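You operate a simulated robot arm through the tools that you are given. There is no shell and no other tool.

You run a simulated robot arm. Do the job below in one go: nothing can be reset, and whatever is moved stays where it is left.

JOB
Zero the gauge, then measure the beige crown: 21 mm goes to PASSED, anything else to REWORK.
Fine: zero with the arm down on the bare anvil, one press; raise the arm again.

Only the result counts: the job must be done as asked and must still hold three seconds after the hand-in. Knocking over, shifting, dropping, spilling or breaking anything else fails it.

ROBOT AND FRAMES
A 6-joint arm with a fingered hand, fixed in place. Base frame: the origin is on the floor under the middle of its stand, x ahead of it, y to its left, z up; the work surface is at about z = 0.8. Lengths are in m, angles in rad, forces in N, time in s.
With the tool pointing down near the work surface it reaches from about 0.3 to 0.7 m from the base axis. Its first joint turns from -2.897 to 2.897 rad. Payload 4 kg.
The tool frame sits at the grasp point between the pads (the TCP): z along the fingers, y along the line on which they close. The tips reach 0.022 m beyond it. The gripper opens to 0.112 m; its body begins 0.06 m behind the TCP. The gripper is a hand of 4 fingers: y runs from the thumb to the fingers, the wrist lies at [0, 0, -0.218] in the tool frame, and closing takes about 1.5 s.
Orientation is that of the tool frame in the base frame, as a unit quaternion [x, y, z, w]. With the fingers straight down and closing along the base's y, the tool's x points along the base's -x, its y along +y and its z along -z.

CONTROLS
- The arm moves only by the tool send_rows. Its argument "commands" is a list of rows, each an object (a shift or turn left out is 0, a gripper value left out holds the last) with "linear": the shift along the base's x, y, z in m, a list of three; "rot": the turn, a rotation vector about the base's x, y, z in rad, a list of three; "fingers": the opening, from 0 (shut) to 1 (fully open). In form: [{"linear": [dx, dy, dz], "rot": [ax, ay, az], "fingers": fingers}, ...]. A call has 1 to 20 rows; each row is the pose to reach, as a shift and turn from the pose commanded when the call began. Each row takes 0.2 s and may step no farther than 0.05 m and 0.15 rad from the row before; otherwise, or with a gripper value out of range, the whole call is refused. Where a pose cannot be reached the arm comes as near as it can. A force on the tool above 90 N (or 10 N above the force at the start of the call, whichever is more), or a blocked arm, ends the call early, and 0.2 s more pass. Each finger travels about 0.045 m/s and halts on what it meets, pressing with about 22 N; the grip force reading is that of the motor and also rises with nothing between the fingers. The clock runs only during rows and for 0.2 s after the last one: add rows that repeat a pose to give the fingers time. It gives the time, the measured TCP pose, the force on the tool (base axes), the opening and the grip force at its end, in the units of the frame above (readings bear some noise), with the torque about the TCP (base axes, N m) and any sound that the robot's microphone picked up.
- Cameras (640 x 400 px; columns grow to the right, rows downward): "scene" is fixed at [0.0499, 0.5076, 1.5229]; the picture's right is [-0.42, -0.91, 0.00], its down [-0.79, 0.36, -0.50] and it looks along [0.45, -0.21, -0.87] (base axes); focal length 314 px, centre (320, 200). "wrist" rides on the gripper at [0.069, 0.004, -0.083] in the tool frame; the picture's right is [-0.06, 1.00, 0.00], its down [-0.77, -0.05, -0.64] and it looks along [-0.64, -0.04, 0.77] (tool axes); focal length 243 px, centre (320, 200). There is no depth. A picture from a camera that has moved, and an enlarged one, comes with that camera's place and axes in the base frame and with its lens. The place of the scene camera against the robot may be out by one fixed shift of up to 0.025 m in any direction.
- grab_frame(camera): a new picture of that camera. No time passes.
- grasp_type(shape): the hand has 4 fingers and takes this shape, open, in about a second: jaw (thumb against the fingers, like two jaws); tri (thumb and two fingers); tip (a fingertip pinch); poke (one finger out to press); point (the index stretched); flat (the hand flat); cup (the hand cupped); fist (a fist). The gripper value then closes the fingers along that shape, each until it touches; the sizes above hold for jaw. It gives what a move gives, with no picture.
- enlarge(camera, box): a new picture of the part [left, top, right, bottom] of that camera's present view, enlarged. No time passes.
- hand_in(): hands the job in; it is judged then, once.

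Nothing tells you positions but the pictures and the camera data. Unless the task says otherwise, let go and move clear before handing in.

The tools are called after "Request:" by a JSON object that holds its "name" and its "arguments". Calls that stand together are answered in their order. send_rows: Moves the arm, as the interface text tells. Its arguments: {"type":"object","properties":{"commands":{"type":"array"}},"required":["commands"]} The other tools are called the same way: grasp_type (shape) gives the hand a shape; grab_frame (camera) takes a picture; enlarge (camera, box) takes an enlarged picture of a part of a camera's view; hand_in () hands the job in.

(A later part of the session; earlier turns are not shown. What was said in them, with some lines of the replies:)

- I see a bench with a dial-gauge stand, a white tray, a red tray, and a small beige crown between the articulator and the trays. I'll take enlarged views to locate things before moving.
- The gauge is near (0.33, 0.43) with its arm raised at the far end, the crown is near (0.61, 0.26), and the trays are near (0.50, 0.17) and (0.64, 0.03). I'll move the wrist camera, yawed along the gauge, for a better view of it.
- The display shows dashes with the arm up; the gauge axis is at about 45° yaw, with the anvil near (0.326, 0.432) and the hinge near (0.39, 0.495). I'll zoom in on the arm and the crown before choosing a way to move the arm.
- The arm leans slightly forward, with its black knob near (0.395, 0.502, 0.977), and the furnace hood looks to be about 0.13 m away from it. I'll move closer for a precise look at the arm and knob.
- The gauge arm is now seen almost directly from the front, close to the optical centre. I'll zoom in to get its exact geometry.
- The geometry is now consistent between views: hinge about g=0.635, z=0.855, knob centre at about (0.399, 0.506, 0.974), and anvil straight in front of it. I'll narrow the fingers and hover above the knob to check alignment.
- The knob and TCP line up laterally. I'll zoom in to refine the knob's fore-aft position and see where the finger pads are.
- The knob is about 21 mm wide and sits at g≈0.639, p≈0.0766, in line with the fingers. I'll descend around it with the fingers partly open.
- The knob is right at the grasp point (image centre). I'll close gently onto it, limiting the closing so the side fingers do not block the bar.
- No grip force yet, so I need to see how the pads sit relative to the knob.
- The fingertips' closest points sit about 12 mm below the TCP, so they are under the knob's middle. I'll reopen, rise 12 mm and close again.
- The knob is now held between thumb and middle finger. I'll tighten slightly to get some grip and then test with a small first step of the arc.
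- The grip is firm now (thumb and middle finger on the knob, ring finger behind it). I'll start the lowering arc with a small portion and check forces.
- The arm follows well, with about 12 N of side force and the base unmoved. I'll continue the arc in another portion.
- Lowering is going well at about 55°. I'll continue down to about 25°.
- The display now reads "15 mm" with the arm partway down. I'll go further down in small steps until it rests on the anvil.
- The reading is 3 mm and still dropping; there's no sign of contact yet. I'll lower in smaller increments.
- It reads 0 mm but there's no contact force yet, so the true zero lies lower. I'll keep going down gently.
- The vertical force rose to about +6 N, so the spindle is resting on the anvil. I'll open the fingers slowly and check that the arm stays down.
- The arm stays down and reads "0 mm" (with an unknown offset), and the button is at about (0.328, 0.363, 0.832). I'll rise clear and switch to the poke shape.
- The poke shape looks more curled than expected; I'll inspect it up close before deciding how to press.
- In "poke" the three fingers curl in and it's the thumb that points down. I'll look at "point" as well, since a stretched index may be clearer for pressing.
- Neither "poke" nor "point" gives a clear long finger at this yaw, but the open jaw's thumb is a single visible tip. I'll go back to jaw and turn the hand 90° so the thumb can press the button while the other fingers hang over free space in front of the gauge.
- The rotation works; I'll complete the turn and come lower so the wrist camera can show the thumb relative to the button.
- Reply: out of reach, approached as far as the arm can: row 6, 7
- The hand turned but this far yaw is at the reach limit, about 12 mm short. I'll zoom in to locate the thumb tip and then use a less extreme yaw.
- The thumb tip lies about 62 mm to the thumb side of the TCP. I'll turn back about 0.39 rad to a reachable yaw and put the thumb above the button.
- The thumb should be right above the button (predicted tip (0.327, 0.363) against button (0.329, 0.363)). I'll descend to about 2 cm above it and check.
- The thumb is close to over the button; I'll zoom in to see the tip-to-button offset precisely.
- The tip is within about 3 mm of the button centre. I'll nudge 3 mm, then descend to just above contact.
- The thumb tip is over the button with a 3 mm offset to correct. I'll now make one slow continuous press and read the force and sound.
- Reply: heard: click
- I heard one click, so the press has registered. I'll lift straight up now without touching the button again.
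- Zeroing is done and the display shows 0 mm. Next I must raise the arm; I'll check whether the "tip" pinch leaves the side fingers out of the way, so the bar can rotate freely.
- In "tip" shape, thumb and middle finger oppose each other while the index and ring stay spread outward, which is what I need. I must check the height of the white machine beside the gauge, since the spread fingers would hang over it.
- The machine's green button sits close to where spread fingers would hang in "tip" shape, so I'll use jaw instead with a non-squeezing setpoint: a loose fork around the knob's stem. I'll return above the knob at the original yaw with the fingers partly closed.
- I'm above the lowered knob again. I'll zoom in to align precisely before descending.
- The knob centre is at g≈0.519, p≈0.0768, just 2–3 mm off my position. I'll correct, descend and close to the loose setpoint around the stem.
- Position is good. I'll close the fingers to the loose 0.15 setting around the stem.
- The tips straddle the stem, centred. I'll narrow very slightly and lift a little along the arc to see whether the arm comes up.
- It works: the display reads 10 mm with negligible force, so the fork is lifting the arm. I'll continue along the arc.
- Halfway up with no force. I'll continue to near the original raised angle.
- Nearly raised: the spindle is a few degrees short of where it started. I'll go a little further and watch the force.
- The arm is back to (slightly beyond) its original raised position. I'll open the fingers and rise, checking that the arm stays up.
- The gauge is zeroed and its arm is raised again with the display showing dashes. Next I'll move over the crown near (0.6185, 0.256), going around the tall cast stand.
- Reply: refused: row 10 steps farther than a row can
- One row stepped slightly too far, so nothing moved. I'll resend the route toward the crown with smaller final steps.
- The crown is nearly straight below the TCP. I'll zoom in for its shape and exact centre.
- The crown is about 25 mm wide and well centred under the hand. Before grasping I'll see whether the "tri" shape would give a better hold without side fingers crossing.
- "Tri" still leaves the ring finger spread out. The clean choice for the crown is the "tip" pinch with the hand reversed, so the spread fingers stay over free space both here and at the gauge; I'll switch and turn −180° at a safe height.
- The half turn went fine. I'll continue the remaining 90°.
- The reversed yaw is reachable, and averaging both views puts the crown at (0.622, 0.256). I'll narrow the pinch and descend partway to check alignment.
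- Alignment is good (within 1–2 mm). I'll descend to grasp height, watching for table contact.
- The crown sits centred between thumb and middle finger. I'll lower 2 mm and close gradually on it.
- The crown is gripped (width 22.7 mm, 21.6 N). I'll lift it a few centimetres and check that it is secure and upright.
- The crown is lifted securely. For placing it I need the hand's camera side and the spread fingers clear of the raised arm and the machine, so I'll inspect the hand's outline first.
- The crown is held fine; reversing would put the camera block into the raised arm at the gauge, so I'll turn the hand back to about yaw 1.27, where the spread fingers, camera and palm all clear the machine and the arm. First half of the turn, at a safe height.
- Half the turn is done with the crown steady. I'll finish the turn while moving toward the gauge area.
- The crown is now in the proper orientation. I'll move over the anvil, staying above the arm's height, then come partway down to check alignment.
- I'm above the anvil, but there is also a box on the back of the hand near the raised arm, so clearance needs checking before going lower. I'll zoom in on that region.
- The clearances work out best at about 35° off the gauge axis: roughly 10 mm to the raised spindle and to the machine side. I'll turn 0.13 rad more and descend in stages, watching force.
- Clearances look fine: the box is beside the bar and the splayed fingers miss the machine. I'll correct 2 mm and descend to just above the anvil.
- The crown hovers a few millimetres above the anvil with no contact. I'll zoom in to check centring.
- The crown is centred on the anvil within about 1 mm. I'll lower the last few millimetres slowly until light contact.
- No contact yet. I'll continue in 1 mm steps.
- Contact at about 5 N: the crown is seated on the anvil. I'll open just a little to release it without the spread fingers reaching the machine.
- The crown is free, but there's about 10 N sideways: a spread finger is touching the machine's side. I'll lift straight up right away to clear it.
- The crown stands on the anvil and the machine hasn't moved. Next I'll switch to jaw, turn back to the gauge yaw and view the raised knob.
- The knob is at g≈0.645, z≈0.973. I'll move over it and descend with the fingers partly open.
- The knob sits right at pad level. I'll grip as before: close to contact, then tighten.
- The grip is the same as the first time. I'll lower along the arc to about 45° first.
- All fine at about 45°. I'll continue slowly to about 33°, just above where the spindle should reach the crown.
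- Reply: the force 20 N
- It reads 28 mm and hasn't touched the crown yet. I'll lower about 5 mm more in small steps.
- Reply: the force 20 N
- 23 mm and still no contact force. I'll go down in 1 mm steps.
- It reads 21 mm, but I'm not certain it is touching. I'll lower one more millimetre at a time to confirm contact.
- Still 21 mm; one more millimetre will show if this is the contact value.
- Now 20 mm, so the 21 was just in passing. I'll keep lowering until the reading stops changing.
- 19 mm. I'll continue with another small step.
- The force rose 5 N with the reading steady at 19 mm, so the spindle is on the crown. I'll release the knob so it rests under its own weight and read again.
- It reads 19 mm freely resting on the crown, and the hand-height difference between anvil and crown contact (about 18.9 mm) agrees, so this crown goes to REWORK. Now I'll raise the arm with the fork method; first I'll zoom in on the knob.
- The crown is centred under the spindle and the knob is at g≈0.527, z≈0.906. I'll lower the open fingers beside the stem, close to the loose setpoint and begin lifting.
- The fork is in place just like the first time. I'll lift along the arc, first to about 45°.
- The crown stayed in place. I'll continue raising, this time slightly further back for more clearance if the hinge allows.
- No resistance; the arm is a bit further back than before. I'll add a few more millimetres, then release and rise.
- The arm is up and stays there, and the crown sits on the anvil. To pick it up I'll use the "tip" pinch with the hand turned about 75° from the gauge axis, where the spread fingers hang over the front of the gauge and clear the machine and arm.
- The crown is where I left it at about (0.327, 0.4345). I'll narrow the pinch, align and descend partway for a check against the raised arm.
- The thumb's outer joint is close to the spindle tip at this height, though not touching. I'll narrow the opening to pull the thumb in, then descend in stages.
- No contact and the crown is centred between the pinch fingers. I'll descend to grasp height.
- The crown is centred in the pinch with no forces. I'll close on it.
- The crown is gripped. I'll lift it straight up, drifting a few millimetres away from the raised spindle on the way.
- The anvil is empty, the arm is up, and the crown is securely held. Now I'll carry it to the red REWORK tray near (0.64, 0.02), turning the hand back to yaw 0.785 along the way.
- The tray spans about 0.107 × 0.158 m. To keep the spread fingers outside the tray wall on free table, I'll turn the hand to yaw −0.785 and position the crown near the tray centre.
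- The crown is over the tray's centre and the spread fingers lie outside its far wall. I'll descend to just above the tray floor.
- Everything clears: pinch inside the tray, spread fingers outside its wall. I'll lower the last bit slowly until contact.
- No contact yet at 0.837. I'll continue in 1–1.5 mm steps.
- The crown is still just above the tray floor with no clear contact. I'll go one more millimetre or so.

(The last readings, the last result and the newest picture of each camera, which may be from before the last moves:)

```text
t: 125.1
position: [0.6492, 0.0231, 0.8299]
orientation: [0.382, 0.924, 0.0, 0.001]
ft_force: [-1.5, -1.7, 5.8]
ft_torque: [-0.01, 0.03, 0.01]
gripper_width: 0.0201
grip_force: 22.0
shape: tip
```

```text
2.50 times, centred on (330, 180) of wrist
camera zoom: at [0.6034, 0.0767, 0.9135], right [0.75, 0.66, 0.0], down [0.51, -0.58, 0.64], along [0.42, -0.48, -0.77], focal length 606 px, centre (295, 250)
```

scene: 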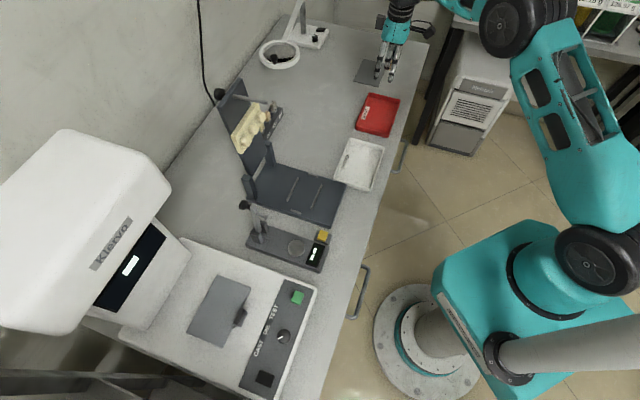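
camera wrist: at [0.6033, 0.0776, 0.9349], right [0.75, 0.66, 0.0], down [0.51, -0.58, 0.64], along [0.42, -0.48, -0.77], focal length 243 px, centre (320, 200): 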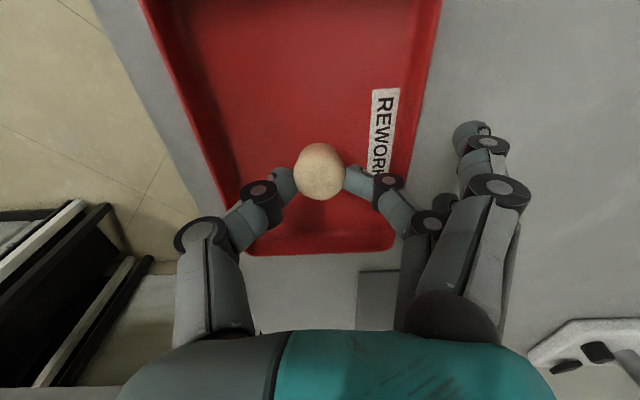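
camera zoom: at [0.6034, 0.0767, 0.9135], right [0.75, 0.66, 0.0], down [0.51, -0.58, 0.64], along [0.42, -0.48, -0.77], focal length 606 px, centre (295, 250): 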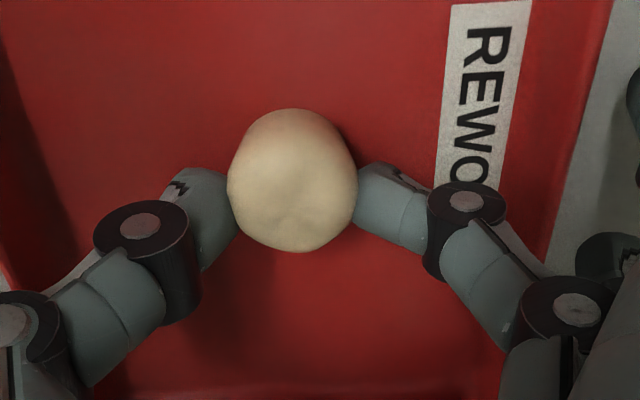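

The crown now rests on the tray floor (5.8 N). I'll open to release and lift straight up.

Request:
{"name": "send_rows", "arguments": {"commands": [{"linear": [0, 0, 0.0005], "fingers": 0.2}, {"linear": [0, 0, 0.0005], "fingers": 0.24}, {"linear": [0, 0, 0.0005], "fingers": 0.28}, {"linear": [0, 0, 0.0005], "fingers": 0.32}, {"linear": [0, 0, 0.0005], "fingers": 0.34}, {"linear": [0, 0, 0.0005], "fingers": 0.34}]}}

Request:
{"name": "grab_frame", "arguments": {"camera": "wrist"}}

```text
t: 126.5
position: [0.6484, 0.0231, 0.8302]
orientation: [0.383, 0.924, 0.0, 0.0]
ft_force: [-1.2, -0.4, -0.1]
ft_torque: [0.0, 0.04, -0.02]
gripper_width: 0.0376
grip_force: 0.1
shape: tip
```

```text
taken
camera wrist: at [0.6035, 0.0767, 0.9137], right [0.75, 0.66, 0.0], down [0.51, -0.58, 0.64], along [0.42, -0.48, -0.77], focal length 243 px, centre (320, 200)
```

wrist: 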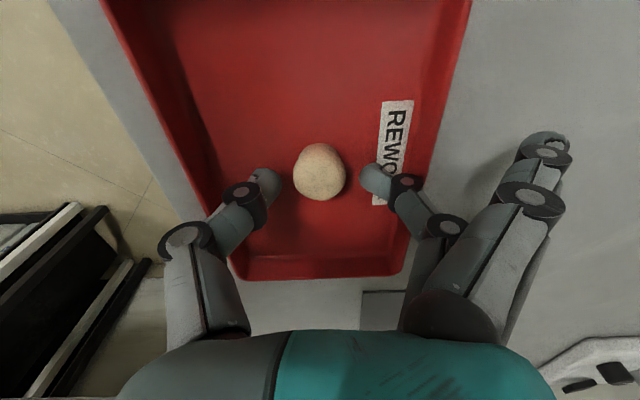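

The crown is released and stands in the REWORK tray. I'll lift straight up and move clear.

Request:
{"name": "send_rows", "arguments": {"commands": [{"linear": [0, 0, 0.02]}, {"linear": [0, 0, 0.05]}, {"linear": [0, 0, 0.09]}, {"linear": [0, 0, 0.13]}, {"linear": [0, 0, 0.17]}, {"linear": [-0.03, 0.0, 0.2]}, {"linear": [-0.07, 0.01, 0.21]}, {"linear": [-0.11, 0.02, 0.21]}, {"linear": [-0.15, 0.03, 0.21]}, {"linear": [-0.15, 0.03, 0.21]}]}}

Request:
{"name": "grab_frame", "arguments": {"camera": "scene"}}

Request:
{"name": "enlarge", "arguments": {"camera": "scene", "box": [220, 80, 420, 290]}}

Request:
{"name": "enlarge", "arguments": {"camera": "scene", "box": [230, 180, 340, 280]}}

```text
t: 128.7
position: [0.5016, 0.0529, 1.0407]
orientation: [0.382, 0.924, 0.0, 0.0]
ft_force: [-0.7, 0.1, -0.2]
ft_torque: [0.02, 0.0, 0.02]
gripper_width: 0.0381
grip_force: 0.1
shape: tip
```

```text
taken
```

scene: 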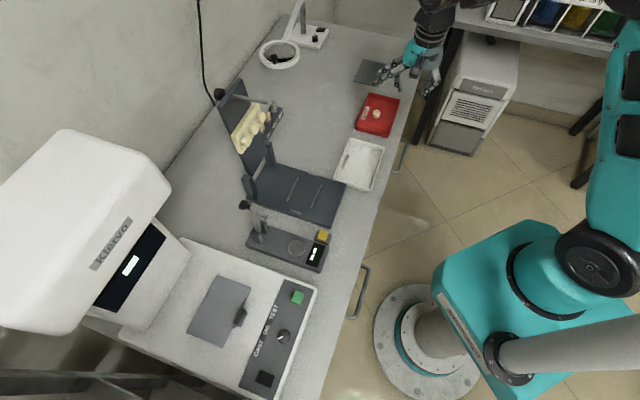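

```text
1.90 times, centred on (320, 185) of scene
camera zoom: at [0.0499, 0.5076, 1.5229], right [-0.42, -0.91, 0.0], down [-0.79, 0.36, -0.5], along [0.45, -0.21, -0.87], focal length 598 px, centre (320, 229)
```

zoom: 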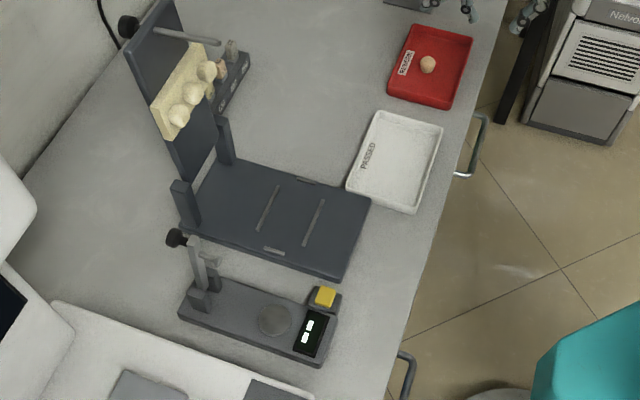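

```text
4.00 times, centred on (285, 230) of scene
camera zoom: at [0.0499, 0.5076, 1.5229], right [-0.42, -0.91, 0.0], down [-0.79, 0.36, -0.5], along [0.45, -0.21, -0.87], focal length 1255 px, centre (460, 80)
```

zoom: 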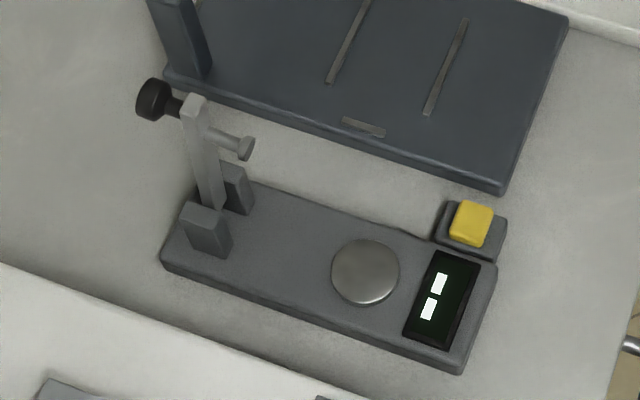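

The crown sits in the REWORK tray (it measured 19 mm, not 21), the gauge arm is raised with the anvil bare, and nothing else has moved. The hand is clear, so I'm handing in.

Request:
{"name": "hand_in", "arguments": {}}

```text
The job is handed in.
```

I zeroed the gauge, measured the beige crown at 19 mm, and put it in the REWORK tray. The job is handed in; I haven't seen how it was judged.

- **Zeroing:** I lowered the arm onto the bare anvil, pressed the yellow button once (one click heard), and raised the arm again.
- **Measurement:** The display read 19 mm with the arm resting freely on the crown. As a rough check, the hand's height at contact with the anvil and with the crown differed by about 18.9 mm. That puts it 2 mm under the 21 mm needed for PASSED.
- **Final state:** The crown stands in the REWORK tray, the gauge arm is raised over an empty anvil, and the hand is clear.
- **One contact:** When I released the crown on the anvil, a spread finger pressed the side of the white machine with about 10 N. I lifted off straight away. In the pictures taken afterwards, the machine and everything else look to be where they started.
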